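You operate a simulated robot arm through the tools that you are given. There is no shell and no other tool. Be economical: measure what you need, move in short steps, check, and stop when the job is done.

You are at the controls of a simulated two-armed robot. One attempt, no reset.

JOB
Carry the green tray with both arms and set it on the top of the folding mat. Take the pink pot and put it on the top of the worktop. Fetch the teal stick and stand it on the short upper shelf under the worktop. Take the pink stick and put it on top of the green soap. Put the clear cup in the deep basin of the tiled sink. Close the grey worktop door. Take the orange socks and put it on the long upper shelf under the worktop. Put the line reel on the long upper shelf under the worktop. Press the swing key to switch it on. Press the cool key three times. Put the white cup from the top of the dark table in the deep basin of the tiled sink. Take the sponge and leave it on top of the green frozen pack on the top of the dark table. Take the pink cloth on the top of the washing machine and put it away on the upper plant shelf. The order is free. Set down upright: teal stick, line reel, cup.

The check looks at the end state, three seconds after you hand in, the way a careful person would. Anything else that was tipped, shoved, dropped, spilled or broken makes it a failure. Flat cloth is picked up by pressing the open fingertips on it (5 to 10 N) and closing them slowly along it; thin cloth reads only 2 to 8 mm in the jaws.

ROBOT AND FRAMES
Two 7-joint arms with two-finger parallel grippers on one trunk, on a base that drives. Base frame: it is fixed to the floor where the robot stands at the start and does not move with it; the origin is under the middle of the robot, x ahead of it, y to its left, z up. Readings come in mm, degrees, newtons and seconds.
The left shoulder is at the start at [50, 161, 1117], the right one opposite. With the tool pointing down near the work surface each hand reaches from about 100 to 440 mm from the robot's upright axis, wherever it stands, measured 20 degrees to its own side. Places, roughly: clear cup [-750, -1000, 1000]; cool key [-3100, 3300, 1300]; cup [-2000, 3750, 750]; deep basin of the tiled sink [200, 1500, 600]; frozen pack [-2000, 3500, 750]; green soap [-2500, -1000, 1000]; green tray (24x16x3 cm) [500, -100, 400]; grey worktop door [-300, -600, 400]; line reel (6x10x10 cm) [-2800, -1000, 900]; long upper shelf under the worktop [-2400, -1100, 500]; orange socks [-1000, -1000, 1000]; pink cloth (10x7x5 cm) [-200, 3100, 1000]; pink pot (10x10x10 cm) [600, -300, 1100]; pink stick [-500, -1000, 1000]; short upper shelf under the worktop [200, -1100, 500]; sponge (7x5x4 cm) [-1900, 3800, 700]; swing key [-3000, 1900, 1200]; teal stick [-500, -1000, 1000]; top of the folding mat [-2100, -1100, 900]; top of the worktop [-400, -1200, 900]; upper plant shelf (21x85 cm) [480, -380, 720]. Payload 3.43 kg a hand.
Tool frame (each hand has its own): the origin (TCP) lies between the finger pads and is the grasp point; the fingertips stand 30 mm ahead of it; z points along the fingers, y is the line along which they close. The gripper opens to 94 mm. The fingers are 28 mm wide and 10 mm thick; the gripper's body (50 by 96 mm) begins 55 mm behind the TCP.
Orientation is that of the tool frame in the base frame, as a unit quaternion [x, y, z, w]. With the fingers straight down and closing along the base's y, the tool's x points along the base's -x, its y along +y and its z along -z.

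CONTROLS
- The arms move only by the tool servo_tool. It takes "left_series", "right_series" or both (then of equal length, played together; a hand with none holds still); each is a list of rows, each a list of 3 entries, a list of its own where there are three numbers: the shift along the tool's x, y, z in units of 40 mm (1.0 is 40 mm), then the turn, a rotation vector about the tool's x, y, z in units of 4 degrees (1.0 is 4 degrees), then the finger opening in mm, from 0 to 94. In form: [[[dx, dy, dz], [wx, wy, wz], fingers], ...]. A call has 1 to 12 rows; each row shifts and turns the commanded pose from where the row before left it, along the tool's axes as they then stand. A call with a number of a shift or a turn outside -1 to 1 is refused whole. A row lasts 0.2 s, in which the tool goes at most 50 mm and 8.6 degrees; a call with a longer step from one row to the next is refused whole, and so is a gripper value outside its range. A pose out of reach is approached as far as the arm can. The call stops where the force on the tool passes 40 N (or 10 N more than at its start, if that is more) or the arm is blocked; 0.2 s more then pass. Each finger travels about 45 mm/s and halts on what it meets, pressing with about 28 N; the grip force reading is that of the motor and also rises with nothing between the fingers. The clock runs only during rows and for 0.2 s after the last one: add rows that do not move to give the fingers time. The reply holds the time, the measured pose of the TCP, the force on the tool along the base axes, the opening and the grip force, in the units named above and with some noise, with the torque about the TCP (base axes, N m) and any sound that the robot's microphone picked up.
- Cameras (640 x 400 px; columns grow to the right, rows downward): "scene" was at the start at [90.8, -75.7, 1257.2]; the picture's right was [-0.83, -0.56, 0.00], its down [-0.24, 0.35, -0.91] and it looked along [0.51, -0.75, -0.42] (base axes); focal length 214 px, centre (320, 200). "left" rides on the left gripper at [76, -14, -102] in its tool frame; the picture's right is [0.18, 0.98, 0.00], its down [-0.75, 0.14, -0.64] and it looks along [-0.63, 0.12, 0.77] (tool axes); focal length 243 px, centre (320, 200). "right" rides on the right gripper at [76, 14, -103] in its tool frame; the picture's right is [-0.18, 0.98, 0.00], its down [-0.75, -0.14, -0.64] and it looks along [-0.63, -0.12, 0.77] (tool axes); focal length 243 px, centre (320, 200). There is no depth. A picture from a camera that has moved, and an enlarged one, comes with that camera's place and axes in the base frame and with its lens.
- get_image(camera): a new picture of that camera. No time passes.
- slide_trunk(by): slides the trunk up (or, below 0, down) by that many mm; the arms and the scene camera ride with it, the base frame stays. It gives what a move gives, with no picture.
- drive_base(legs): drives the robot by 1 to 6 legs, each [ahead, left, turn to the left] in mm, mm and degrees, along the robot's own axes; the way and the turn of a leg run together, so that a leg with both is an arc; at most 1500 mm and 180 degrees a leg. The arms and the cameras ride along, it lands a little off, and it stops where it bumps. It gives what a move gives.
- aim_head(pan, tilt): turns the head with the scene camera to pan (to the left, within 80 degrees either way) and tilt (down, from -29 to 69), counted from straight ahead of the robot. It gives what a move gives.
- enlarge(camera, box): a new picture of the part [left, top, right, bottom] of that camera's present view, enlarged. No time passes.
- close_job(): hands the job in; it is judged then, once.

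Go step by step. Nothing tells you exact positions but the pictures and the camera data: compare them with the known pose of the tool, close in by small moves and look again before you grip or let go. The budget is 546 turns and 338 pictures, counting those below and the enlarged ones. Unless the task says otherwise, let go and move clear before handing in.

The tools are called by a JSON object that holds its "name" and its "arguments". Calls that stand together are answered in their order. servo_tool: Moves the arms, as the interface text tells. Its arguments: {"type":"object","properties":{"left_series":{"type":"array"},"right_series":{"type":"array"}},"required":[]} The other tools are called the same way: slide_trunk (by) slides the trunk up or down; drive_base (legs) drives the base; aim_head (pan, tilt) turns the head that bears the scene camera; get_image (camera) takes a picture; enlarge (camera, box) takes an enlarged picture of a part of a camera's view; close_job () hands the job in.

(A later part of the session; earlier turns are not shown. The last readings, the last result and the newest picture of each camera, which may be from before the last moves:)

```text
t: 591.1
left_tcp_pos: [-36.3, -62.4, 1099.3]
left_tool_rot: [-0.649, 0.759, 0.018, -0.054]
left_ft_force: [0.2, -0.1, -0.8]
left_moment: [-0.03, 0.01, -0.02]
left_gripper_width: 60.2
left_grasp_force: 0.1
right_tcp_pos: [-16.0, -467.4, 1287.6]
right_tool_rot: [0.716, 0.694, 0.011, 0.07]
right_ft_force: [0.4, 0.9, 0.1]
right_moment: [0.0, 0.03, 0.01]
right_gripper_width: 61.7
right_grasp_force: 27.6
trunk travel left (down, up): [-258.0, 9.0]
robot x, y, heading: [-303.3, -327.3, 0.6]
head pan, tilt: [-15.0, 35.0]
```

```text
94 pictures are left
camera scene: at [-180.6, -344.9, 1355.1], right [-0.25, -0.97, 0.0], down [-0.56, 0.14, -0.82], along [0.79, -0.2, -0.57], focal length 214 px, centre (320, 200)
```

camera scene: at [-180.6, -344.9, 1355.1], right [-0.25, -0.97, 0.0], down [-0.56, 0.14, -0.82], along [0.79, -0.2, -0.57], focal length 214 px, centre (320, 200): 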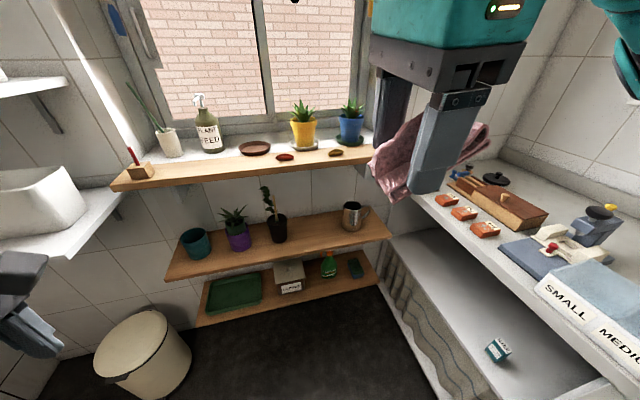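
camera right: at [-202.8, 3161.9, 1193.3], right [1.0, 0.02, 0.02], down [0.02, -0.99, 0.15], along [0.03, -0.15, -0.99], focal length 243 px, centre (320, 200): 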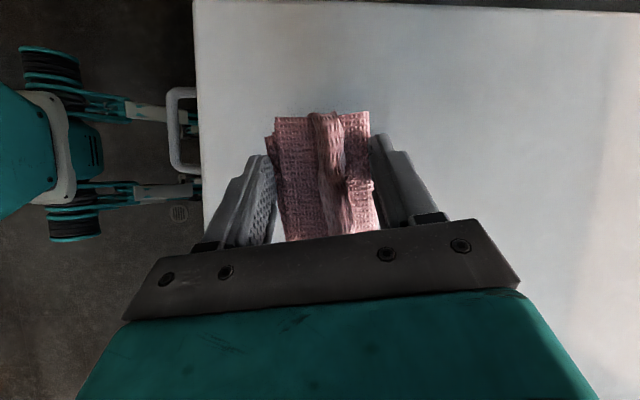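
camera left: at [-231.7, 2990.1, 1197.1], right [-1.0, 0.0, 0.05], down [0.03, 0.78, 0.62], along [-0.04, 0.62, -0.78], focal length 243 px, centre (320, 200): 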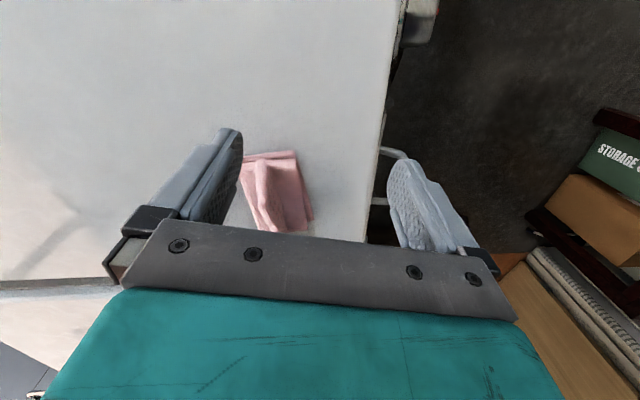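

The free spot on the upper plant shelf is around (430,-505). Lower the trunk and restore the grasp tilt so the cloth's underside is level.

{"name": "slide_trunk", "arguments": {"by": -220}}

{"name": "servo_tool", "arguments": {"right_series": [[[0, 0.5, 0], [0, 0.8, 0], 5], [[0, 0.5, 0], [0, 0.8, 0], 5], [[0, 0.5, 0], [0, 0, -1], 5], [[0, 0, 0], [0, 0, -1], 5], [[0, 0, 0], [0, 0, -1], 5], [[0, 0, 0], [0, 1, 0], 5], [[0, 0, 0], [0, 1, 0], 5], [[0, 0, 0], [0, 1, 0], 5], [[0, 0, 0], [0, 1, 0], 5], [[0, 0, 0], [0, 1, 0], 5], [[0, 0, 0], [0, 1, 0], 5], [[0, 0, 0], [0, 1, 0], 5]]}}

{"name": "servo_tool", "arguments": {"right_series": [[[0, 0, 0], [0, 0.5, 0], 5], [[0, 0, 0], [0, 0, 0], 5]]}}

{"name": "drive_base", "arguments": {"legs": [[130, 0, -0.6]]}}

{"name": "get_image", "arguments": {"camera": "scene"}}

{"name": "get_image", "arguments": {"camera": "right"}}

```text
t: 593.4
left_tcp_pos: [-36.1, -63.4, 878.8]
left_tool_rot: [-0.65, 0.758, 0.018, -0.054]
left_ft_force: [0.5, 0.3, 1.1]
left_moment: [-0.03, 0.02, 0.04]
left_gripper_width: 59.8
left_grasp_force: 0.0
right_tcp_pos: [-15.4, -468.5, 1067.6]
right_tool_rot: [0.716, 0.695, 0.012, 0.068]
right_ft_force: [-1.0, 0.4, -1.4]
right_moment: [0.03, 0.02, 0.0]
right_gripper_width: 61.8
right_grasp_force: 28.1
trunk travel left (down, up): [-38.0, 229.0]
robot x, y, heading: [-303.5, -324.3, 0.5]
head pan, tilt: [-15.0, 35.0]
```

```text
t: 596.0
left_tcp_pos: [-35.9, -62.8, 879.9]
left_tool_rot: [-0.649, 0.759, 0.019, -0.053]
left_ft_force: [0.2, -0.9, 0.7]
left_moment: [0.0, 0.05, 0.0]
left_gripper_width: 60.0
left_grasp_force: 0.0
right_tcp_pos: [43.1, -470.1, 1073.6]
right_tool_rot: [0.607, 0.754, 0.201, -0.152]
right_ft_force: [0.2, 0.6, -0.1]
right_moment: [-0.02, 0.02, 0.01]
right_gripper_width: 61.6
right_grasp_force: 28.1
trunk travel left (down, up): [-38.0, 229.0]
robot x, y, heading: [-305.9, -321.3, 0.3]
head pan, tilt: [-15.0, 35.0]
```

```text
t: 596.6
left_tcp_pos: [-36.1, -62.9, 878.4]
left_tool_rot: [-0.649, 0.759, 0.018, -0.053]
left_ft_force: [-0.3, 0.5, -0.2]
left_moment: [-0.03, -0.01, -0.02]
left_gripper_width: 59.9
left_grasp_force: 0.0
right_tcp_pos: [43.9, -468.4, 1073.8]
right_tool_rot: [0.603, 0.75, 0.213, -0.166]
right_ft_force: [-0.5, 0.5, 0.2]
right_moment: [0.01, 0.03, 0.04]
right_gripper_width: 61.7
right_grasp_force: 27.9
trunk travel left (down, up): [-38.0, 229.0]
robot x, y, heading: [-305.1, -324.9, 0.7]
head pan, tilt: [-15.0, 35.0]
```

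```text
t: 597.9
left_tcp_pos: [93.2, -63.1, 879.5]
left_tool_rot: [-0.647, 0.761, 0.019, -0.054]
left_ft_force: [-0.9, 0.1, -0.3]
left_moment: [-0.01, 0.0, 0.03]
left_gripper_width: 59.8
left_grasp_force: 0.1
right_tcp_pos: [170.6, -471.1, 1074.4]
right_tool_rot: [0.605, 0.749, 0.212, -0.165]
right_ft_force: [0.1, -0.9, -1.6]
right_moment: [0.03, -0.01, -0.01]
right_gripper_width: 61.8
right_grasp_force: 27.7
trunk travel left (down, up): [-38.0, 229.0]
robot x, y, heading: [-176.0, -322.5, 0.3]
head pan, tilt: [-15.0, 35.0]
```

```text
93 pictures are left
camera scene: at [-52.1, -344.9, 1135.0], right [-0.26, -0.97, 0.0], down [-0.55, 0.15, -0.82], along [0.79, -0.21, -0.57], focal length 214 px, centre (320, 200)
```

scene: 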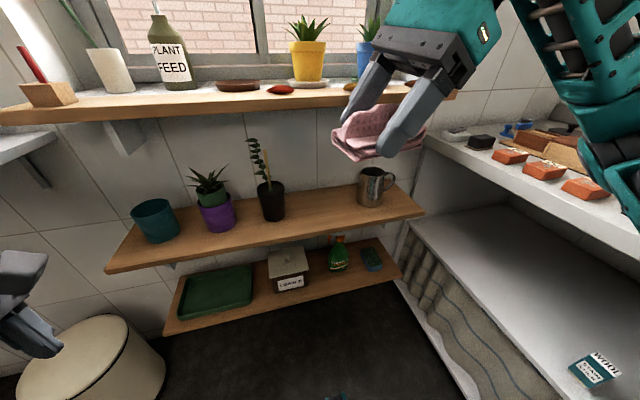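

```text
92 pictures are left
camera right: at [166.7, -456.6, 1201.9], right [1.0, 0.02, 0.02], down [0.01, -0.99, 0.15], along [0.03, -0.15, -0.99], focal length 243 px, centre (320, 200)
```

right: 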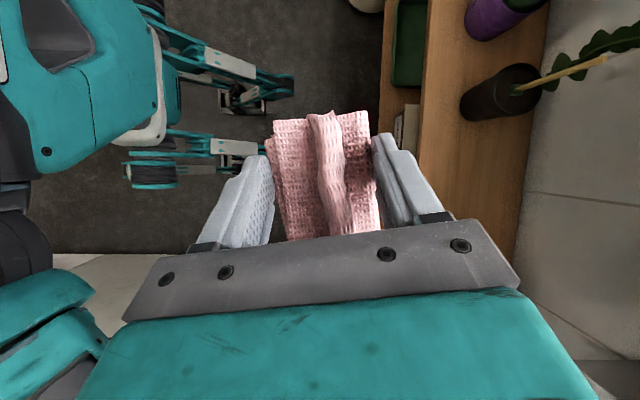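

{"name": "servo_tool", "arguments": {"right_series": [[[-0.725, 0.43, 0.75], [0, 0, 0], 5], [[-0.725, 0.43, 0.75], [0, 0, 0], 5], [[-0.725, 0.43, 0.75], [0, 0, 0], 5], [[-0.725, 0.43, 0.75], [0, 0, 0], 5], [[-0.725, 0.43, 0.75], [0, 0, 0], 5], [[-0.725, 0.43, 0.75], [0, 0, 0], 5], [[0, 0, 0], [0, 0, 0], 5]]}}

{"name": "get_image", "arguments": {"camera": "scene"}}

{"name": "get_image", "arguments": {"camera": "right"}}

```text
t: 599.5
left_tcp_pos: [94.6, -63.9, 878.8]
left_tool_rot: [-0.647, 0.761, 0.019, -0.053]
left_ft_force: [0.1, 0.4, 0.3]
left_moment: [0.03, -0.03, -0.03]
left_gripper_width: 59.9
left_grasp_force: 0.0
right_tcp_pos: [310.2, -504.0, 845.3]
right_tool_rot: [0.606, 0.749, 0.212, -0.164]
right_ft_force: [-0.2, -0.1, -0.2]
right_moment: [0.03, -0.03, 0.02]
right_gripper_width: 61.5
right_grasp_force: 27.9
trunk travel left (down, up): [-38.0, 229.0]
robot x, y, heading: [-177.1, -318.9, -0.1]
head pan, tilt: [-15.0, 35.0]
```

```text
91 pictures are left
camera scene: at [-52.3, -345.0, 1135.0], right [-0.26, -0.97, 0.0], down [-0.55, 0.15, -0.82], along [0.79, -0.21, -0.57], focal length 214 px, centre (320, 200)
```

scene: 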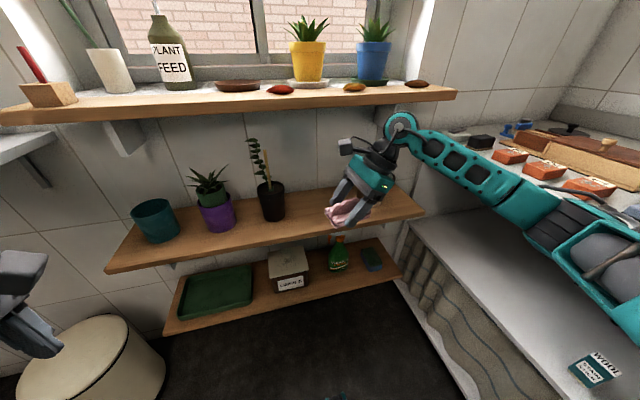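

```text
90 pictures are left
camera right: at [306.2, -490.3, 973.3], right [1.0, 0.02, 0.02], down [0.01, -0.99, 0.15], along [0.03, -0.15, -0.99], focal length 243 px, centre (320, 200)
```

right: 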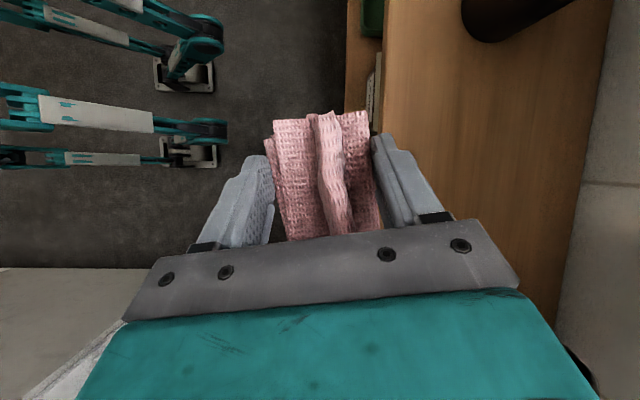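

{"name": "drive_base", "arguments": {"legs": [[62, 0, 0]]}}

{"name": "servo_tool", "arguments": {"right_series": [[[-0.59, 0.57, 0.75], [0, 0, 0], 5], [[-0.59, 0.57, 0.75], [0, 0, 0], 5], [[0, 0, 0], [0, 0, 0], 5]]}}

{"name": "get_image", "arguments": {"camera": "scene"}}

{"name": "get_image", "arguments": {"camera": "right"}}

```text
t: 600.4
left_tcp_pos: [154.2, -63.9, 878.5]
left_tool_rot: [-0.647, 0.76, 0.018, -0.054]
left_ft_force: [-0.3, -0.2, -0.2]
left_moment: [0.0, 0.04, -0.02]
left_gripper_width: 59.9
left_grasp_force: 0.2
right_tcp_pos: [371.6, -503.6, 846.2]
right_tool_rot: [0.606, 0.749, 0.212, -0.164]
right_ft_force: [0.2, 0.4, 0.1]
right_moment: [-0.02, -0.02, 0.01]
right_gripper_width: 61.4
right_grasp_force: 27.7
trunk travel left (down, up): [-38.0, 229.0]
robot x, y, heading: [-118.4, -319.7, 0.4]
head pan, tilt: [-15.0, 35.0]
```

```text
t: 601.2
left_tcp_pos: [155.7, -65.7, 878.7]
left_tool_rot: [-0.647, 0.761, 0.018, -0.053]
left_ft_force: [0.1, 0.2, -0.6]
left_moment: [0.02, -0.03, 0.0]
left_gripper_width: 59.9
left_grasp_force: 0.1
right_tcp_pos: [424.2, -504.3, 775.0]
right_tool_rot: [0.605, 0.75, 0.212, -0.164]
right_ft_force: [0.4, 0.4, 0.3]
right_moment: [0.0, -0.01, 0.02]
right_gripper_width: 61.8
right_grasp_force: 28.0
trunk travel left (down, up): [-38.0, 229.0]
robot x, y, heading: [-113.5, -323.7, 0.4]
head pan, tilt: [-15.0, 35.0]
```

```text
89 pictures are left
camera scene: at [8.4, -344.8, 1135.1], right [-0.26, -0.97, 0.0], down [-0.55, 0.15, -0.82], along [0.79, -0.21, -0.57], focal length 214 px, centre (320, 200)
```

scene: 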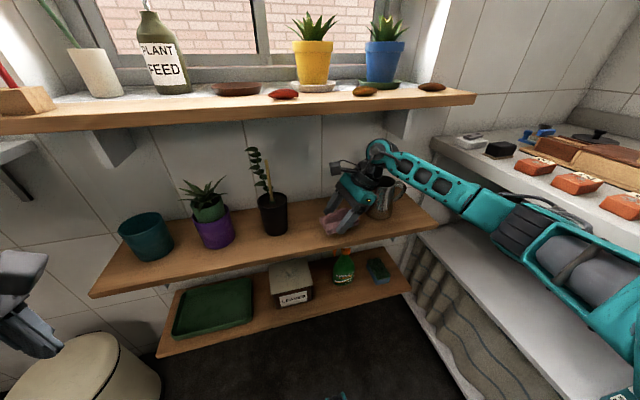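

```text
88 pictures are left
camera right: at [420.5, -491.3, 903.6], right [1.0, 0.02, 0.02], down [0.01, -0.99, 0.15], along [0.03, -0.15, -0.99], focal length 243 px, centre (320, 200)
```

right: 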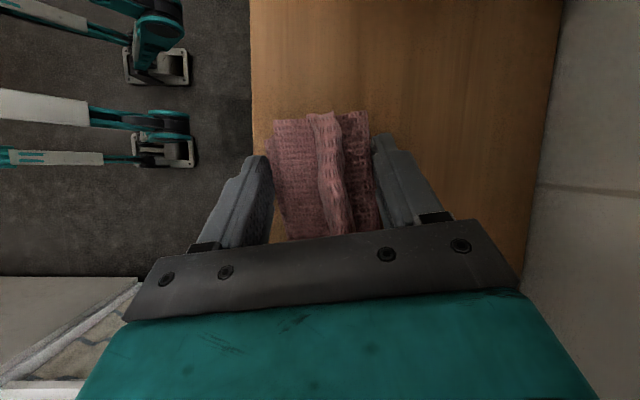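

{"name": "servo_tool", "arguments": {"right_series": [[[-0.33, 0.43, 0.39], [0, 0, 0], 5], [[0, 0, 0], [0, 0, 0], 5]]}}

{"name": "servo_tool", "arguments": {"right_series": [[[-0.06, -0.01, 0.1], [0, 0, 0], 5], [[0, 0, 0], [0, 0, 0], 5]]}}

{"name": "servo_tool", "arguments": {"right_series": [[[-0.06, -0.01, 0.1], [0, 0, 0], 5], [[0, 0, 0], [0, 0, 0], 5]]}}

```text
t: 601.8
left_tcp_pos: [155.1, -64.2, 878.4]
left_tool_rot: [-0.646, 0.761, 0.019, -0.053]
left_ft_force: [1.1, 0.0, 0.8]
left_moment: [0.01, -0.03, 0.01]
left_gripper_width: 59.7
left_grasp_force: 0.0
right_tcp_pos: [446.2, -504.5, 759.0]
right_tool_rot: [0.607, 0.748, 0.213, -0.164]
right_ft_force: [-0.4, -0.5, -0.1]
right_moment: [0.02, 0.02, -0.03]
right_gripper_width: 61.6
right_grasp_force: 28.6
trunk travel left (down, up): [-38.0, 229.0]
robot x, y, heading: [-116.6, -325.1, 0.1]
head pan, tilt: [-15.0, 35.0]
```

```text
t: 602.4
left_tcp_pos: [154.2, -63.3, 879.0]
left_tool_rot: [-0.647, 0.761, 0.018, -0.054]
left_ft_force: [0.3, -0.1, 1.3]
left_moment: [0.01, 0.02, 0.01]
left_gripper_width: 60.1
left_grasp_force: 0.0
right_tcp_pos: [445.8, -504.5, 757.7]
right_tool_rot: [0.606, 0.749, 0.215, -0.163]
right_ft_force: [-1.3, -3.0, 18.9]
right_moment: [-0.19, 0.71, 0.11]
right_gripper_width: 61.5
right_grasp_force: 28.0
trunk travel left (down, up): [-38.0, 229.0]
robot x, y, heading: [-114.8, -321.8, 0.4]
head pan, tilt: [-15.0, 35.0]
```

```text
t: 602.9
left_tcp_pos: [153.0, -63.9, 879.2]
left_tool_rot: [-0.646, 0.761, 0.017, -0.053]
left_ft_force: [-0.1, 0.4, 1.2]
left_moment: [-0.02, 0.01, 0.01]
left_gripper_width: 60.0
left_grasp_force: 0.0
right_tcp_pos: [447.1, -504.1, 757.2]
right_tool_rot: [0.605, 0.748, 0.218, -0.165]
right_ft_force: [-10.9, -1.9, 14.3]
right_moment: [-0.14, 0.88, 0.04]
right_gripper_width: 61.7
right_grasp_force: 27.6
trunk travel left (down, up): [-38.0, 229.0]
robot x, y, heading: [-116.8, -328.0, -0.1]
head pan, tilt: [-15.0, 35.0]
stopped in row 2 (right hand): the force on the tool passed its limit (the readings are from after the stop); the commanded pose is now the measured one
```

Contact with the shelf. Release and lift clear.

{"name": "servo_tool", "arguments": {"right_series": [[[0.03, 0, -0.06], [0, 0, 0], 5], [[0, 0, 0], [0, 0, 0], 70], [[0, 0, 0], [0, 0, 0], 84], [[0, 0, 0], [0, 0, 0], 92], [[0, 0, 0], [0, 0, 0], 92], [[0.25, 0, -0.45], [0, 0, 0], 92], [[0.35, 0, -0.65], [0, 0, 0], 92], [[0, 0, 0], [0, 0, 0], 92]]}}

{"name": "get_image", "arguments": {"camera": "right"}}

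```text
t: 604.7
left_tcp_pos: [154.8, -63.7, 879.0]
left_tool_rot: [-0.646, 0.761, 0.019, -0.054]
left_ft_force: [-0.1, 0.5, -0.5]
left_moment: [0.01, 0.03, -0.01]
left_gripper_width: 60.0
left_grasp_force: 0.1
right_tcp_pos: [442.6, -507.7, 806.1]
right_tool_rot: [0.605, 0.748, 0.216, -0.164]
right_ft_force: [-0.8, 0.4, 0.4]
right_moment: [0.0, 0.03, 0.01]
right_gripper_width: 92.2
right_grasp_force: 0.1
trunk travel left (down, up): [-38.0, 229.0]
robot x, y, heading: [-119.2, -321.7, 0.3]
head pan, tilt: [-15.0, 35.0]
```

```text
87 pictures are left
camera right: at [437.6, -495.0, 933.6], right [1.0, 0.02, 0.03], down [0.01, -0.99, 0.15], along [0.03, -0.15, -0.99], focal length 243 px, centre (320, 200)
```

right: 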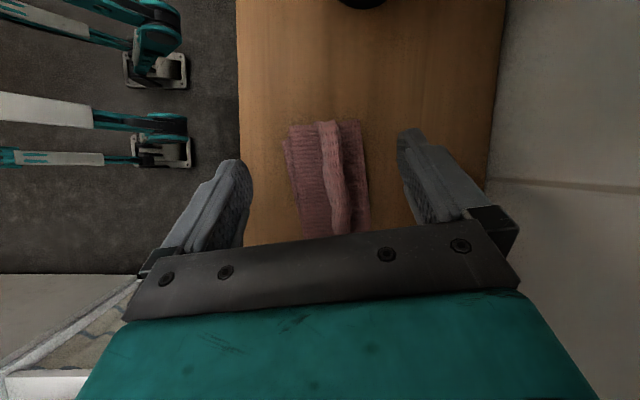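

The cloth lies on the upper plant shelf. Last: the tray. Back off and bring both hands to the standard roll.

{"name": "drive_base", "arguments": {"legs": [[-230, 0, 0]]}}

{"name": "servo_tool", "arguments": {"right_series": [[[0, -0.3, 0], [0, -1, 0], 80], [[0, 0, 0], [0, -1, 0], 80], [[0, 0, 0], [0, -1, 0], 80], [[0, 0, 0], [0, -1, 0], 80], [[0, 0, 0], [0, -1, 0], 80], [[0, 0, 0], [0, -1, 0], 80], [[0, 0, 0], [0, -1, 0], 80], [[0, 0, 0], [0, -0.5, -1], 80], [[0, 0, 0], [0, 0, -1], 80], [[0, 0, 0], [0, 0, -1], 80], [[0, 0, 0], [0, 0, -1], 80], [[0, 0, 0], [0, 0, -1], 80]], "left_series": [[[0, 0, 0], [0, 0, 1], 60], [[0, 0, 0], [0, 0, 1], 60], [[0, 0, 0], [0, 0, 1], 60], [[0, 0, 0], [0, 0, 1], 60], [[0, 0, 0], [0, 0, 1], 60], [[0, 0, 0], [0, 0, 1], 60], [[0, 0, 0], [0, 0, 1], 60], [[0, 0, 0], [0, 0, 1], 60], [[0, 0, 0], [0, 0, 1], 60], [[0, 0, 0], [0, 0, 1], 60], [[0, 0, 0], [0, 0, 1], 60], [[0, 0, 0], [0, 0, 1], 60]]}}

{"name": "servo_tool", "arguments": {"right_series": [[[0, 0, 0], [0, 0, -1], 80], [[0, 0, 0], [0, 0, -1], 80], [[0, 0, 0], [0, 0, -1], 80], [[0, 0, 0], [0, 0, -1], 80], [[0, 0, 0], [0, 0, -1], 80], [[0, 0, 0], [0, 0, -1], 80], [[0, 0, 0], [0, 0, -1], 80], [[0, 0, 0], [0, 0, -1], 80], [[0, 0, 0], [0, 0, -1], 80], [[0, 0, 0], [0, 0, -1], 80], [[0, 0, 0], [0, 0, -1], 80], [[0, 0, 0], [0, 0, -1], 80]], "left_series": [[[0, 0, 0], [0, 0, 1], 80], [[0, 0, 0], [0, 0, 1], 80], [[0, 0, 0], [0, 0, 1], 80], [[0, 0, 0], [0, 0, 1], 80], [[0, 0, 0], [0, 0, 1], 80], [[0, 0, 0], [0, 0, 1], 80], [[0, 0, 0], [0, 0, 1], 80], [[0, 0, 0], [0, 0, 1], 80], [[0, 0, 0], [0, 0, 0], 80], [[0, 0, 0], [0, 0, 0], 80], [[0, 0, 0], [0, 0, 0], 80], [[0, 0, 0], [0, 0, 0], 80]]}}

{"name": "get_image", "arguments": {"camera": "scene"}}

```text
t: 606.4
left_tcp_pos: [-71.7, -64.9, 879.0]
left_tool_rot: [-0.646, 0.761, 0.019, -0.053]
left_ft_force: [0.4, 0.5, -0.6]
left_moment: [0.0, 0.0, 0.0]
left_gripper_width: 60.1
left_grasp_force: 0.2
right_tcp_pos: [217.8, -507.9, 805.3]
right_tool_rot: [0.605, 0.748, 0.217, -0.164]
right_ft_force: [-0.1, 0.3, 0.6]
right_moment: [-0.05, 0.05, 0.02]
right_gripper_width: 92.1
right_grasp_force: 0.1
trunk travel left (down, up): [-38.0, 229.0]
robot x, y, heading: [-341.2, -320.5, 0.0]
head pan, tilt: [-15.0, 35.0]
```

```text
t: 609.0
left_tcp_pos: [-70.8, -65.6, 879.7]
left_tool_rot: [-0.281, 0.958, -0.004, -0.056]
left_ft_force: [0.1, 0.7, 0.2]
left_moment: [0.01, 0.04, 0.0]
left_gripper_width: 60.3
left_grasp_force: 0.1
right_tcp_pos: [205.4, -509.8, 804.1]
right_tool_rot: [0.497, 0.865, 0.047, 0.044]
right_ft_force: [-0.2, 0.2, -0.1]
right_moment: [0.0, -0.01, 0.0]
right_gripper_width: 80.0
right_grasp_force: 0.1
trunk travel left (down, up): [-38.0, 229.0]
robot x, y, heading: [-342.7, -320.0, 0.2]
head pan, tilt: [-15.0, 35.0]
```

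```text
t: 611.6
left_tcp_pos: [-70.5, -66.4, 879.2]
left_tool_rot: [-0.006, 0.998, -0.02, -0.054]
left_ft_force: [0.2, 0.4, -0.2]
left_moment: [0.0, -0.01, -0.01]
left_gripper_width: 80.0
left_grasp_force: 0.1
right_tcp_pos: [205.4, -510.0, 803.8]
right_tool_rot: [0.102, 0.993, 0.024, 0.059]
right_ft_force: [-0.8, -0.7, -0.7]
right_moment: [0.0, 0.01, -0.02]
right_gripper_width: 80.1
right_grasp_force: 0.0
trunk travel left (down, up): [-38.0, 229.0]
robot x, y, heading: [-341.2, -321.1, 0.3]
head pan, tilt: [-15.0, 35.0]
```

```text
86 pictures are left
camera scene: at [-217.0, -345.5, 1135.1], right [-0.26, -0.97, 0.0], down [-0.55, 0.15, -0.82], along [0.79, -0.21, -0.57], focal length 214 px, centre (320, 200)
```

scene: 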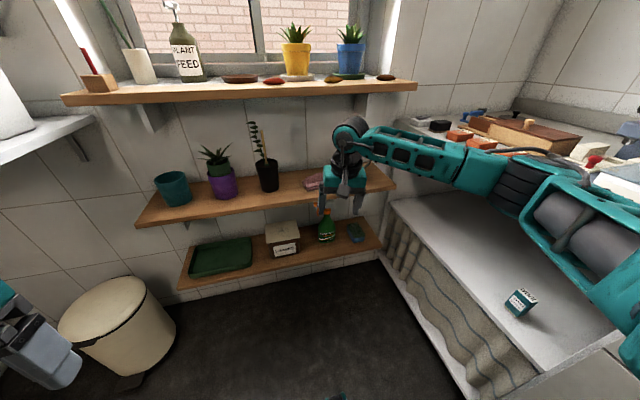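

{"name": "servo_tool", "arguments": {"right_series": [[[0, 0, 0], [0.25, 0, -1], 80], [[0, 0, 0], [0.25, 0, -1], 80], [[0, 0, 0], [0, 0, -0.9], 80], [[0, 0, 0], [0, -1, 0], 80], [[0, 0, 0], [0, -1, 0], 80], [[0, 0, 0], [0, -1, 0], 80], [[0, 0, 0], [0, -1, 0], 80], [[0, 0, 0], [0, -1, 0], 80], [[0, 0, 0], [0, -1, 0], 80], [[0, 0, 0], [0, -1, 0], 80], [[0, 0, 0], [0, -1, 0], 80], [[0, 0, 0], [0, -1, 0], 80]], "left_series": [[[-0.7, 0.3, 0], [-0.3, 0, 0], 80], [[-0.7, 0.3, 0], [-0.3, -1, 0], 80], [[-0.7, 0.3, 0], [0, -1, 0], 80], [[-0.7, 0.3, 0], [0, -1, 0], 80], [[0, 0, 0], [0, -1, 0], 80], [[0, 0, 0], [0, -1, 0], 80], [[0, 0, 0], [0, -1, 0], 80], [[0, 0, 0], [0, -1, 0], 80], [[0, 0, 0], [0, -1, 0], 80], [[0, 0, 0], [0, -1, 0], 80], [[0, 0, 0], [0, -1, 0], 80], [[0, 0, 0], [0, -1, 0], 80]]}}

{"name": "servo_tool", "arguments": {"left_series": [[[0, 0, 0], [0, -1, 0], 80], [[0, 0, 0], [0, -0.5, 0], 80], [[0, 0, 0], [0, 0, 0], 80]]}}

{"name": "drive_base", "arguments": {"legs": [[0, 222, 0]]}}

{"name": "slide_trunk", "arguments": {"by": -36}}

{"name": "aim_head", "arguments": {"pan": 0, "tilt": 40}}

{"name": "get_image", "arguments": {"camera": "scene"}}

```text
t: 614.2
left_tcp_pos: [40.8, -15.5, 871.8]
left_tool_rot: [-0.005, 0.946, 0.003, 0.325]
left_ft_force: [1.1, 0.3, 0.0]
left_moment: [-0.03, 0.06, -0.04]
left_gripper_width: 79.9
left_grasp_force: 0.0
right_tcp_pos: [206.3, -509.1, 803.5]
right_tool_rot: [0.004, 0.931, -0.001, 0.365]
right_ft_force: [0.8, 0.2, -0.1]
right_moment: [-0.02, -0.01, -0.01]
right_gripper_width: 80.2
right_grasp_force: 0.0
trunk travel left (down, up): [-38.0, 229.0]
robot x, y, heading: [-340.5, -323.4, 0.1]
head pan, tilt: [-15.0, 35.0]
```

```text
t: 615.0
left_tcp_pos: [48.5, -12.8, 871.4]
left_tool_rot: [-0.005, 0.927, 0.003, 0.374]
left_ft_force: [0.0, -0.8, 0.6]
left_moment: [0.01, 0.0, -0.02]
left_gripper_width: 79.9
left_grasp_force: 0.0
left hand out of reach, approached as far as the arm can: row 1, 2
right_tcp_pos: [206.4, -509.9, 804.1]
right_tool_rot: [0.003, 0.931, 0.0, 0.365]
right_ft_force: [0.8, 0.3, -0.8]
right_moment: [0.0, -0.01, -0.01]
right_gripper_width: 80.0
right_grasp_force: 0.0
trunk travel left (down, up): [-38.0, 229.0]
robot x, y, heading: [-339.7, -323.0, 0.2]
head pan, tilt: [-15.0, 35.0]
```

```text
t: 616.8
left_tcp_pos: [45.1, 214.8, 871.4]
left_tool_rot: [-0.006, 0.928, 0.004, 0.373]
left_ft_force: [-0.1, 0.2, -0.4]
left_moment: [-0.01, 0.0, 0.03]
left_gripper_width: 80.0
left_grasp_force: 0.1
right_tcp_pos: [205.7, -281.9, 803.8]
right_tool_rot: [0.001, 0.931, 0.0, 0.364]
right_ft_force: [0.6, -0.4, -0.2]
right_moment: [0.03, 0.0, -0.01]
right_gripper_width: 79.9
right_grasp_force: 0.1
trunk travel left (down, up): [-38.0, 229.0]
robot x, y, heading: [-341.6, -95.0, 0.6]
head pan, tilt: [-15.0, 35.0]
```

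```text
t: 617.6
left_tcp_pos: [45.6, 215.7, 835.4]
left_tool_rot: [-0.005, 0.928, 0.003, 0.373]
left_ft_force: [0.0, 0.2, 0.6]
left_moment: [-0.03, 0.0, -0.02]
left_gripper_width: 79.9
left_grasp_force: 0.0
right_tcp_pos: [206.3, -280.2, 769.1]
right_tool_rot: [0.003, 0.931, 0.0, 0.365]
right_ft_force: [0.2, -0.3, 0.3]
right_moment: [-0.02, 0.03, -0.02]
right_gripper_width: 79.6
right_grasp_force: 0.0
trunk travel left (down, up): [-2.0, 265.0]
robot x, y, heading: [-339.2, -96.8, 0.5]
head pan, tilt: [-15.0, 35.0]
```

```text
t: 618.3
left_tcp_pos: [45.3, 215.4, 836.0]
left_tool_rot: [-0.006, 0.927, 0.003, 0.374]
left_ft_force: [0.7, 0.6, -0.6]
left_moment: [0.01, 0.0, 0.0]
left_gripper_width: 79.9
left_grasp_force: 0.0
right_tcp_pos: [205.7, -282.4, 768.6]
right_tool_rot: [0.002, 0.931, 0.0, 0.364]
right_ft_force: [0.6, -0.1, 0.2]
right_moment: [-0.01, 0.01, 0.0]
right_gripper_width: 80.1
right_grasp_force: 0.1
trunk travel left (down, up): [-2.0, 265.0]
robot x, y, heading: [-343.1, -95.4, 0.4]
head pan, tilt: [0.0, 40.0]
```

```text
85 pictures are left
camera scene: at [-218.1, -95.8, 1091.5], right [0.01, -1.0, 0.0], down [-0.64, 0.0, -0.77], along [0.77, 0.0, -0.64], focal length 214 px, centre (320, 200)
```

scene: 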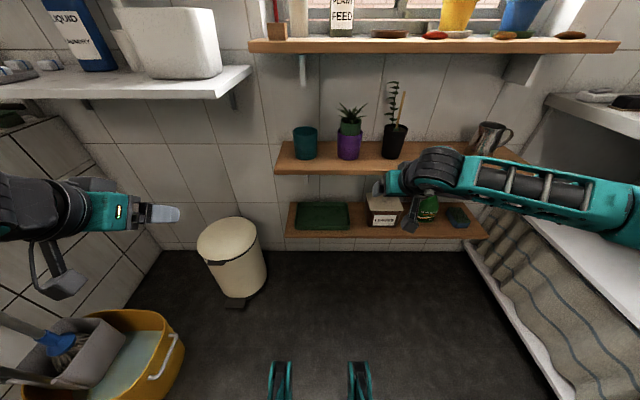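

{"name": "enlarge", "arguments": {"camera": "scene", "box": [270, 120, 430, 240]}}

```text
3.33 times, centred on (350, 180) of scene
camera zoom: at [-218.1, -95.8, 1091.5], right [0.01, -1.0, 0.0], down [-0.64, 0.0, -0.77], along [0.77, 0.0, -0.64], focal length 715 px, centre (220, 267)
```

zoom: 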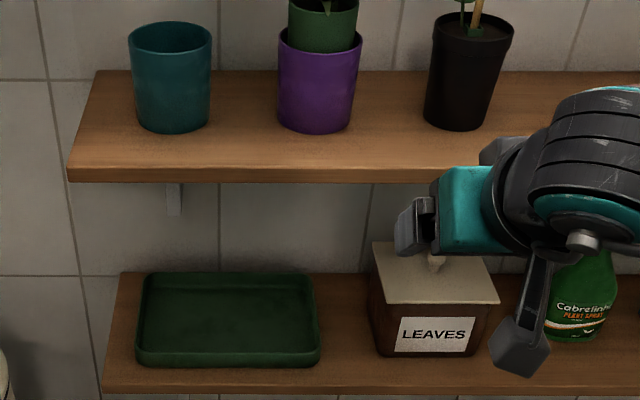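

Tray spans x 414–567, y 12…-226, rim ≈430. I bring both hands, tilted 44°, to matching pre-positions in front of the shelf gap.

{"name": "servo_tool", "arguments": {"left_series": [[[0.4, -0.64, 0.64], [0, 0, 0], 60], [[0.4, -0.64, 0.64], [0, 0, 0], 60], [[0.4, -0.64, 0.64], [0, 0, 0], 60], [[0.4, -0.64, 0.64], [0, 0, 0], 60], [[0.4, -0.64, 0.64], [0, 0, 0], 60], [[0.4, -0.64, 0.64], [0, 0, 0], 60], [[0.4, -0.64, 0.64], [0, 0, 0], 60], [[0.4, -0.64, 0.64], [0, 0, 0], 60], [[0, 0, 0], [0, 0, 0], 60]], "right_series": [[[0.62, 0.19, 0.15], [0, 0, 0], 60], [[0.62, 0.19, 0.15], [0, 0, 0], 60], [[0.62, 0.19, 0.15], [0, 0, 0], 60], [[0.62, 0.19, 0.15], [0, 0, 0], 60], [[0.62, 0.19, 0.15], [0, 0, 0], 60], [[0.62, 0.19, 0.15], [0, 0, 0], 60], [[0.62, 0.19, 0.15], [0, 0, 0], 60], [[0.62, 0.19, 0.15], [0, 0, 0], 60], [[0, 0, 0], [0, 0, 0], 60]]}}

{"name": "drive_base", "arguments": {"legs": [[200, 0, 0]]}}

{"name": "get_image", "arguments": {"camera": "scene"}}

```text
t: 620.3
left_tcp_pos: [80.2, 100.1, 700.1]
left_tool_rot: [-0.006, 0.928, 0.003, 0.373]
left_ft_force: [1.1, 0.7, 0.1]
left_moment: [-0.03, -0.04, -0.02]
left_gripper_width: 59.9
left_grasp_force: 0.0
left hand out of reach, approached as far as the arm can: row 5, 6, 7, 8
right_tcp_pos: [93.7, -219.7, 598.6]
right_tool_rot: [0.002, 0.931, 0.0, 0.365]
right_ft_force: [0.6, -0.2, 0.1]
right_moment: [-0.02, 0.0, -0.02]
right_gripper_width: 60.2
right_grasp_force: 0.0
trunk travel left (down, up): [-2.0, 265.0]
robot x, y, heading: [-343.2, -99.0, 0.5]
head pan, tilt: [0.0, 40.0]
```

```text
t: 621.9
left_tcp_pos: [280.5, 104.3, 699.9]
left_tool_rot: [-0.009, 0.928, 0.006, 0.373]
left_ft_force: [0.4, 0.8, 0.4]
left_moment: [0.0, 0.02, 0.01]
left_gripper_width: 60.0
left_grasp_force: 0.0
right_tcp_pos: [293.2, -215.1, 598.4]
right_tool_rot: [0.0, 0.931, 0.0, 0.365]
right_ft_force: [0.2, 0.3, -0.3]
right_moment: [0.01, 0.0, -0.01]
right_gripper_width: 59.9
right_grasp_force: 0.1
trunk travel left (down, up): [-2.0, 265.0]
robot x, y, heading: [-141.0, -97.6, 0.9]
head pan, tilt: [0.0, 40.0]
```

```text
83 pictures are left
camera scene: at [-18.0, -93.3, 1091.5], right [0.01, -1.0, 0.0], down [-0.64, -0.01, -0.77], along [0.77, 0.01, -0.64], focal length 214 px, centre (320, 200)
```

scene: 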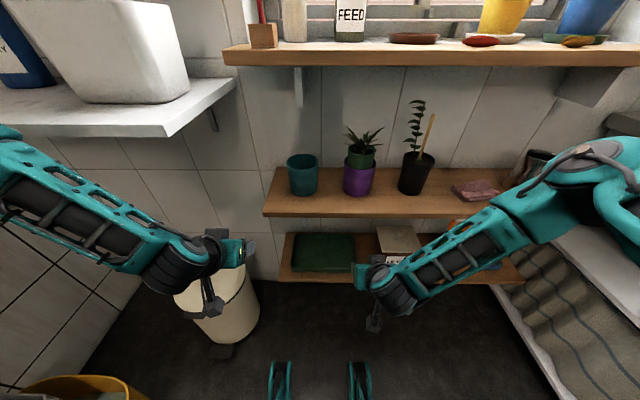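

{"name": "drive_base", "arguments": {"legs": [[38, -8, -0.8]]}}

{"name": "servo_tool", "arguments": {"left_series": [[[-0.78, 0, 0.38], [0, 0, 0], 60], [[-0.78, 0, 0.38], [0, 0, 0], 60], [[0, 0, 0], [0, 0, 0], 60]]}}

{"name": "get_image", "arguments": {"camera": "left"}}

{"name": "get_image", "arguments": {"camera": "right"}}

```text
t: 622.8
left_tcp_pos: [319.0, 91.0, 699.8]
left_tool_rot: [-0.001, 0.928, 0.001, 0.374]
left_ft_force: [0.4, 0.1, 0.1]
left_moment: [0.02, 0.0, 0.01]
left_gripper_width: 60.0
left_grasp_force: 0.0
right_tcp_pos: [329.7, -228.7, 597.2]
right_tool_rot: [0.006, 0.931, -0.002, 0.364]
right_ft_force: [-0.2, -0.5, 0.5]
right_moment: [0.01, 0.0, 0.02]
right_gripper_width: 60.2
right_grasp_force: 0.1
trunk travel left (down, up): [-2.0, 265.0]
robot x, y, heading: [-106.1, -100.4, -0.0]
head pan, tilt: [0.0, 40.0]
```

```text
t: 623.3
left_tcp_pos: [352.1, 91.6, 706.7]
left_tool_rot: [0.003, 0.934, -0.001, 0.357]
left_ft_force: [-0.5, 3.2, -0.3]
left_moment: [0.03, 0.0, 0.07]
left_gripper_width: 57.9
left_grasp_force: 0.1
right_tcp_pos: [330.0, -228.8, 597.9]
right_tool_rot: [0.005, 0.931, -0.003, 0.364]
right_ft_force: [0.5, 0.1, 0.2]
right_moment: [0.03, 0.01, -0.02]
right_gripper_width: 59.9
right_grasp_force: 0.0
trunk travel left (down, up): [-2.0, 265.0]
robot x, y, heading: [-105.2, -103.5, 0.3]
head pan, tilt: [0.0, 40.0]
stopped in row 2 (left hand): the force on the tool passed its limit (the readings are from after the stop); the commanded pose is now the measured one
```

```text
82 pictures are left
camera left: at [226.1, 77.1, 731.4], right [-0.13, 0.98, -0.12], down [0.13, 0.14, 0.98], along [0.98, 0.12, -0.15], focal length 243 px, centre (320, 200)
```

left: 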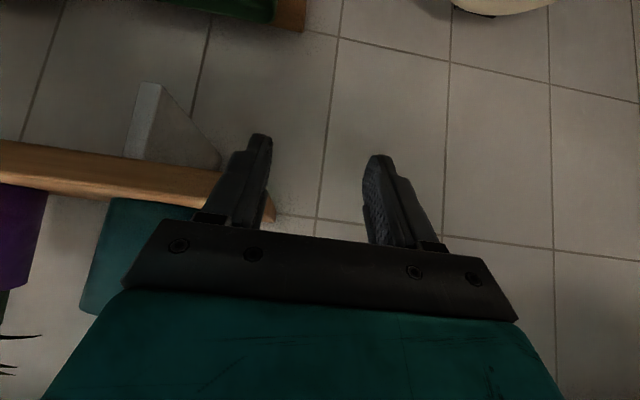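

```text
81 pictures are left
camera right: at [203.5, -212.8, 622.1], right [0.15, 0.98, 0.13], down [0.12, -0.14, 0.98], along [0.98, -0.13, -0.13], focal length 243 px, centre (320, 200)
```

right: 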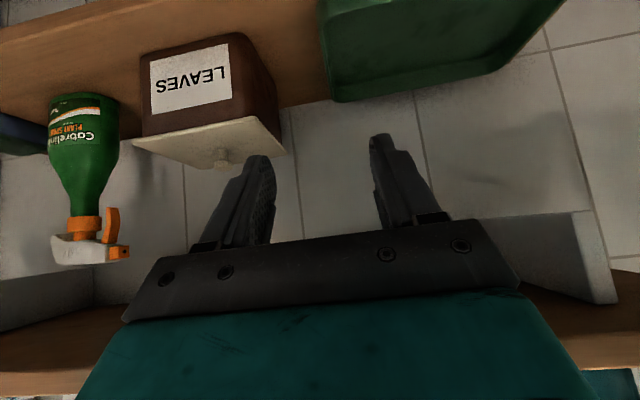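

The left fingertip brushed the shelf corner; the left arm needs more distance. Back the base off and re-extend both hands.

{"name": "drive_base", "arguments": {"legs": [[-120, 0, 0]]}}

{"name": "servo_tool", "arguments": {"left_series": [[[0, -0.52, 0.9], [0, -0.5, 0], 60], [[0, -0.52, 0.9], [0, 0, 0], 60], [[0, -0.52, 0.9], [0, 0, 0], 60], [[0, -0.52, 0.9], [0, 0, 0], 60], [[0, 0, 0], [0, 0, 0], 60]], "right_series": [[[-0.59, 0.04, 0.54], [0, 0, 0], 60], [[-0.59, 0.04, 0.54], [0, 0, 0], 60], [[-0.59, 0.04, 0.54], [0, 0, 0], 60], [[-0.59, 0.04, 0.54], [0, 0, 0], 60], [[0, 0, 0], [0, 0, 0], 60]]}}

{"name": "get_image", "arguments": {"camera": "left"}}

{"name": "get_image", "arguments": {"camera": "right"}}

```text
t: 624.6
left_tcp_pos: [229.2, 89.8, 706.9]
left_tool_rot: [0.0, 0.934, 0.001, 0.358]
left_ft_force: [-0.7, 0.1, 0.2]
left_moment: [0.0, -0.01, -0.03]
left_gripper_width: 60.0
left_grasp_force: 0.1
right_tcp_pos: [209.2, -229.3, 598.5]
right_tool_rot: [0.005, 0.931, -0.001, 0.365]
right_ft_force: [-0.8, -0.6, -0.1]
right_moment: [0.01, 0.0, -0.02]
right_gripper_width: 60.0
right_grasp_force: 0.0
trunk travel left (down, up): [-2.0, 265.0]
robot x, y, heading: [-225.7, -105.9, -0.0]
head pan, tilt: [0.0, 40.0]
```

```text
t: 625.8
left_tcp_pos: [289.6, 99.2, 712.5]
left_tool_rot: [0.002, 0.928, -0.001, 0.374]
left_ft_force: [0.8, 0.3, 0.9]
left_moment: [0.02, 0.03, -0.01]
left_gripper_width: 59.9
left_grasp_force: 0.1
left hand out of reach, approached as far as the arm can: row 1, 2, 3, 4
right_tcp_pos: [335.9, -223.7, 600.4]
right_tool_rot: [0.005, 0.931, -0.001, 0.365]
right_ft_force: [0.0, 0.2, 0.7]
right_moment: [0.06, -0.02, -0.02]
right_gripper_width: 60.0
right_grasp_force: 0.0
trunk travel left (down, up): [-2.0, 265.0]
robot x, y, heading: [-225.8, -103.5, 0.1]
head pan, tilt: [0.0, 40.0]
```

```text
80 pictures are left
camera left: at [163.3, 85.4, 731.9], right [-0.13, 0.98, -0.13], down [0.1, 0.14, 0.99], along [0.99, 0.11, -0.12], focal length 243 px, centre (320, 200)
```

left: 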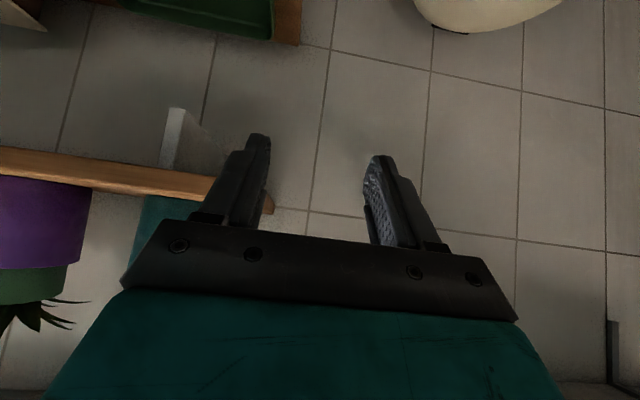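

```text
79 pictures are left
camera right: at [210.3, -207.9, 623.7], right [0.14, 0.98, 0.13], down [0.12, -0.14, 0.98], along [0.98, -0.13, -0.13], focal length 243 px, centre (320, 200)
```

right: 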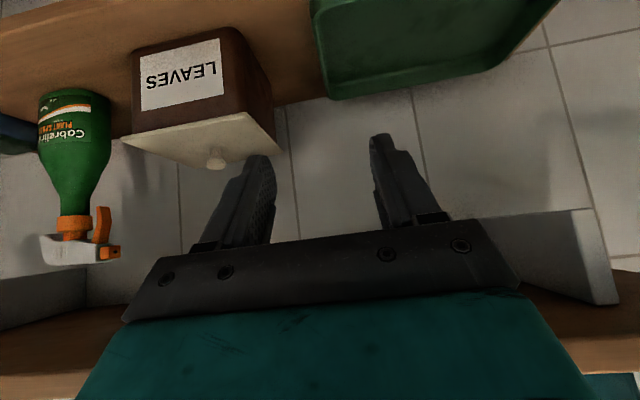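

Left arm is in a poor branch. I back off and take it up and forward first, then lower it again as I did for the teal stick.

{"name": "drive_base", "arguments": {"legs": [[-200, 0, 0]]}}

{"name": "servo_tool", "arguments": {"left_series": [[[-0.84, 0, -0.46], [0, 0, 0], 60], [[-0.84, 0, -0.46], [0, 0, 0], 60], [[-0.84, 0, -0.46], [0, 0, 0], 60], [[-0.84, 0, -0.46], [0, 0, 0], 60], [[-0.84, 0, -0.46], [0, 0, 0], 60], [[-0.84, 0, -0.46], [0, 0, 0], 60], [[-0.84, 0, -0.46], [0, 0, 0], 60], [[-0.84, 0, -0.46], [0, 0, 0], 60], [[-0.84, 0, -0.46], [0, 0, 0], 60], [[0, 0, 0], [0, 0, 0], 60]]}}

{"name": "aim_head", "arguments": {"pan": 30, "tilt": 25}}

{"name": "get_image", "arguments": {"camera": "scene"}}

```text
t: 627.4
left_tcp_pos: [91.1, 99.3, 712.4]
left_tool_rot: [0.001, 0.928, 0.0, 0.374]
left_ft_force: [0.1, -0.5, -0.5]
left_moment: [0.0, 0.0, -0.02]
left_gripper_width: 59.9
left_grasp_force: 0.1
right_tcp_pos: [137.9, -224.5, 599.6]
right_tool_rot: [0.005, 0.931, -0.002, 0.365]
right_ft_force: [0.2, -0.9, 0.2]
right_moment: [-0.01, 0.03, 0.01]
right_gripper_width: 60.2
right_grasp_force: 0.1
trunk travel left (down, up): [-2.0, 265.0]
robot x, y, heading: [-424.1, -100.8, -0.1]
head pan, tilt: [0.0, 40.0]
```

```text
t: 629.6
left_tcp_pos: [193.7, 99.6, 1040.6]
left_tool_rot: [0.002, 0.928, -0.001, 0.373]
left_ft_force: [-0.5, -0.1, 0.4]
left_moment: [-0.02, 0.0, 0.01]
left_gripper_width: 60.2
left_grasp_force: 0.0
right_tcp_pos: [136.6, -223.9, 600.5]
right_tool_rot: [0.005, 0.931, -0.001, 0.365]
right_ft_force: [-0.6, 0.1, 0.3]
right_moment: [-0.03, -0.05, -0.01]
right_gripper_width: 60.0
right_grasp_force: 0.0
trunk travel left (down, up): [-2.0, 265.0]
robot x, y, heading: [-426.9, -101.2, 0.1]
head pan, tilt: [0.0, 40.0]
```

```text
t: 630.5
left_tcp_pos: [194.0, 99.3, 1039.7]
left_tool_rot: [0.001, 0.927, -0.001, 0.374]
left_ft_force: [1.1, -0.5, 0.8]
left_moment: [0.01, -0.01, 0.0]
left_gripper_width: 60.1
left_grasp_force: 0.0
right_tcp_pos: [137.8, -223.5, 599.5]
right_tool_rot: [0.004, 0.931, -0.001, 0.364]
right_ft_force: [-0.3, 0.1, 0.6]
right_moment: [-0.03, 0.0, -0.03]
right_gripper_width: 60.1
right_grasp_force: 0.0
trunk travel left (down, up): [-2.0, 265.0]
robot x, y, heading: [-424.1, -105.6, 0.1]
head pan, tilt: [30.0, 25.0]
```

```text
78 pictures are left
camera scene: at [-306.7, -56.6, 1114.8], right [0.5, -0.87, 0.0], down [-0.37, -0.21, -0.91], along [0.78, 0.45, -0.42], focal length 214 px, centre (320, 200)
```

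scene: 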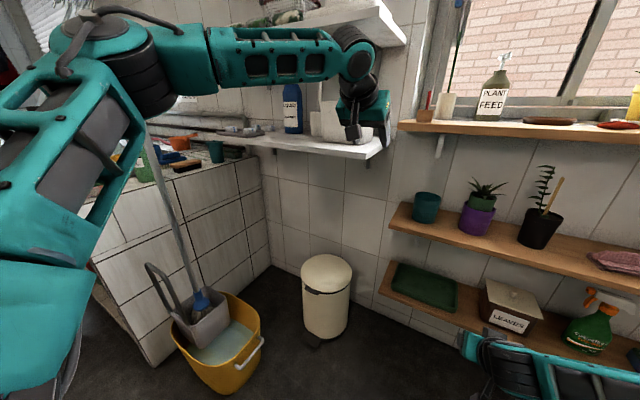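

{"name": "drive_base", "arguments": {"legs": [[-220, 0, 0]]}}

{"name": "servo_tool", "arguments": {"left_series": [[[0, -0.9, 0], [0, 0, 0], 60], [[-0.6, -0.6, 0.5], [0, 0, 0], 60], [[-0.7, -0.3, 0.7], [0, 0, 0], 60], [[-0.6, 0, 0.7], [0, 0, 0], 60], [[-0.6, 0, 0.7], [0, 0, 0], 60], [[-0.4, 0, 0.8], [0, 0, 0], 60], [[-0.2, 0, 0.9], [0, 0, 0], 60], [[0, 0, 0.9], [0, 0, 0], 60], [[0.2, 0, 0.9], [0, 0, 0], 60], [[0.4, 0, 0.8], [0, 0, 0], 60], [[0.5, 0, 0.8], [0, 0, 0], 60], [[0.6, 0, 0.7], [0, 0, 0], 60]]}}

{"name": "get_image", "arguments": {"camera": "scene"}}

```text
t: 632.2
left_tcp_pos: [-25.5, 99.2, 1039.9]
left_tool_rot: [0.0, 0.927, 0.0, 0.374]
left_ft_force: [-1.2, 0.3, -0.6]
left_moment: [0.0, 0.02, 0.01]
left_gripper_width: 59.9
left_grasp_force: 0.1
right_tcp_pos: [-81.4, -223.2, 601.4]
right_tool_rot: [0.004, 0.931, -0.001, 0.366]
right_ft_force: [-0.6, 0.2, 0.7]
right_moment: [0.0, 0.0, 0.0]
right_gripper_width: 60.0
right_grasp_force: 0.1
trunk travel left (down, up): [-2.0, 265.0]
robot x, y, heading: [-641.2, -103.7, 0.0]
head pan, tilt: [30.0, 25.0]
```

```text
t: 634.8
left_tcp_pos: [23.3, 154.1, 813.0]
left_tool_rot: [0.0, 0.927, -0.001, 0.374]
left_ft_force: [0.1, 0.3, 0.6]
left_moment: [-0.01, -0.01, -0.02]
left_gripper_width: 60.0
left_grasp_force: 0.0
left hand out of reach, approached as far as the arm can: row 1, 2, 3, 4, 5, 6, 7, 8, 9, 10, 11, 12
right_tcp_pos: [-81.6, -222.6, 600.3]
right_tool_rot: [0.003, 0.931, 0.0, 0.365]
right_ft_force: [0.1, -0.3, -0.7]
right_moment: [0.01, 0.02, 0.0]
right_gripper_width: 60.1
right_grasp_force: 0.0
trunk travel left (down, up): [-2.0, 265.0]
robot x, y, heading: [-646.1, -103.7, 0.2]
head pan, tilt: [30.0, 25.0]
```

```text
77 pictures are left
camera scene: at [-525.5, -56.6, 1114.8], right [0.5, -0.86, 0.0], down [-0.37, -0.21, -0.91], along [0.78, 0.46, -0.42], focal length 214 px, centre (320, 200)
```

scene: 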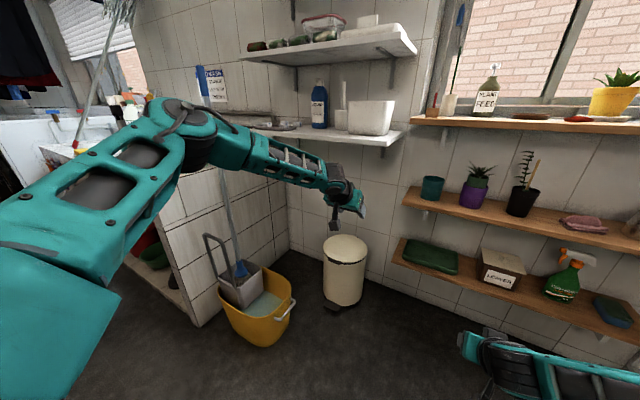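

{"name": "servo_tool", "arguments": {"left_series": [[[0, 0, -0.5], [0, 1, 0], 60], [[0, 0, -0.5], [0, 1, 0], 60], [[0, 0, -0.5], [0, 1, 0], 60], [[0, 0, -0.5], [0, 1, 0], 60], [[0, 0, -0.5], [0, 1, 0], 60], [[0, 0, -0.6], [0, 1, 0], 60], [[0, 0, -0.6], [0, 1, 0], 60], [[0, 0, -0.6], [0, 1, 0], 60], [[0, 0, -0.6], [0, 1, 0], 60], [[0, 0, -0.6], [0, 1, 0], 60], [[0, 0, -0.6], [0, 1, 0], 60], [[0, 0, 0], [0, 0, 0], 60]]}}

{"name": "servo_tool", "arguments": {"left_series": [[[0, -0.6, -0.7], [0, 0, 0], 60], [[0, -0.6, -0.7], [0, 0, 0], 60], [[0, -0.8, -0.5], [0, 0, 0], 60], [[0, -0.8, -0.5], [0, 0, 0], 60], [[0, -0.9, 0], [0, 0, 0], 60], [[0, -0.9, 0], [0, 0, 0], 60], [[0.5, -0.8, 0], [0, 0, 0], 60], [[0.8, -0.5, 0], [0, 0, 0], 60], [[0.9, 0, 0], [0, 0, 0], 60], [[0, 0, 0], [0, 0, 0], 60]]}}

{"name": "get_image", "arguments": {"camera": "scene"}}

```text
t: 637.4
left_tcp_pos: [-93.6, 159.9, 991.1]
left_tool_rot: [0.0, 1.0, 0.0, 0.016]
left_ft_force: [0.3, 0.1, -0.2]
left_moment: [0.02, 0.0, 0.0]
left_gripper_width: 60.1
left_grasp_force: 0.1
left hand out of reach, approached as far as the arm can: row 9, 10, 11
right_tcp_pos: [-81.3, -223.9, 601.1]
right_tool_rot: [0.003, 0.931, 0.0, 0.365]
right_ft_force: [-0.6, 0.0, 0.0]
right_moment: [0.01, 0.01, 0.0]
right_gripper_width: 60.0
right_grasp_force: 0.1
trunk travel left (down, up): [-2.0, 265.0]
robot x, y, heading: [-647.6, -104.5, 0.3]
head pan, tilt: [30.0, 25.0]
```

```text
t: 639.6
left_tcp_pos: [-295.6, 24.4, 1042.8]
left_tool_rot: [0.0, 1.0, 0.0, 0.0]
left_ft_force: [0.3, -0.2, 0.4]
left_moment: [0.03, -0.03, 0.01]
left_gripper_width: 60.0
left_grasp_force: 0.1
left hand out of reach, approached as far as the arm can: row 1, 2, 3, 4, 5, 6, 7
right_tcp_pos: [-81.7, -222.3, 599.7]
right_tool_rot: [0.004, 0.931, -0.001, 0.365]
right_ft_force: [-0.3, -0.7, 0.8]
right_moment: [0.0, 0.02, 0.01]
right_gripper_width: 59.9
right_grasp_force: 0.1
trunk travel left (down, up): [-2.0, 265.0]
robot x, y, heading: [-644.5, -100.9, 0.3]
head pan, tilt: [30.0, 25.0]
```

```text
76 pictures are left
camera scene: at [-525.6, -56.6, 1114.8], right [0.5, -0.86, 0.0], down [-0.37, -0.21, -0.91], along [0.78, 0.46, -0.42], focal length 214 px, centre (320, 200)
```

scene: 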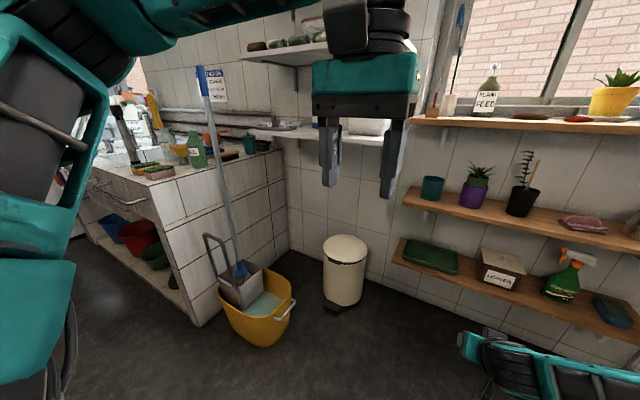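

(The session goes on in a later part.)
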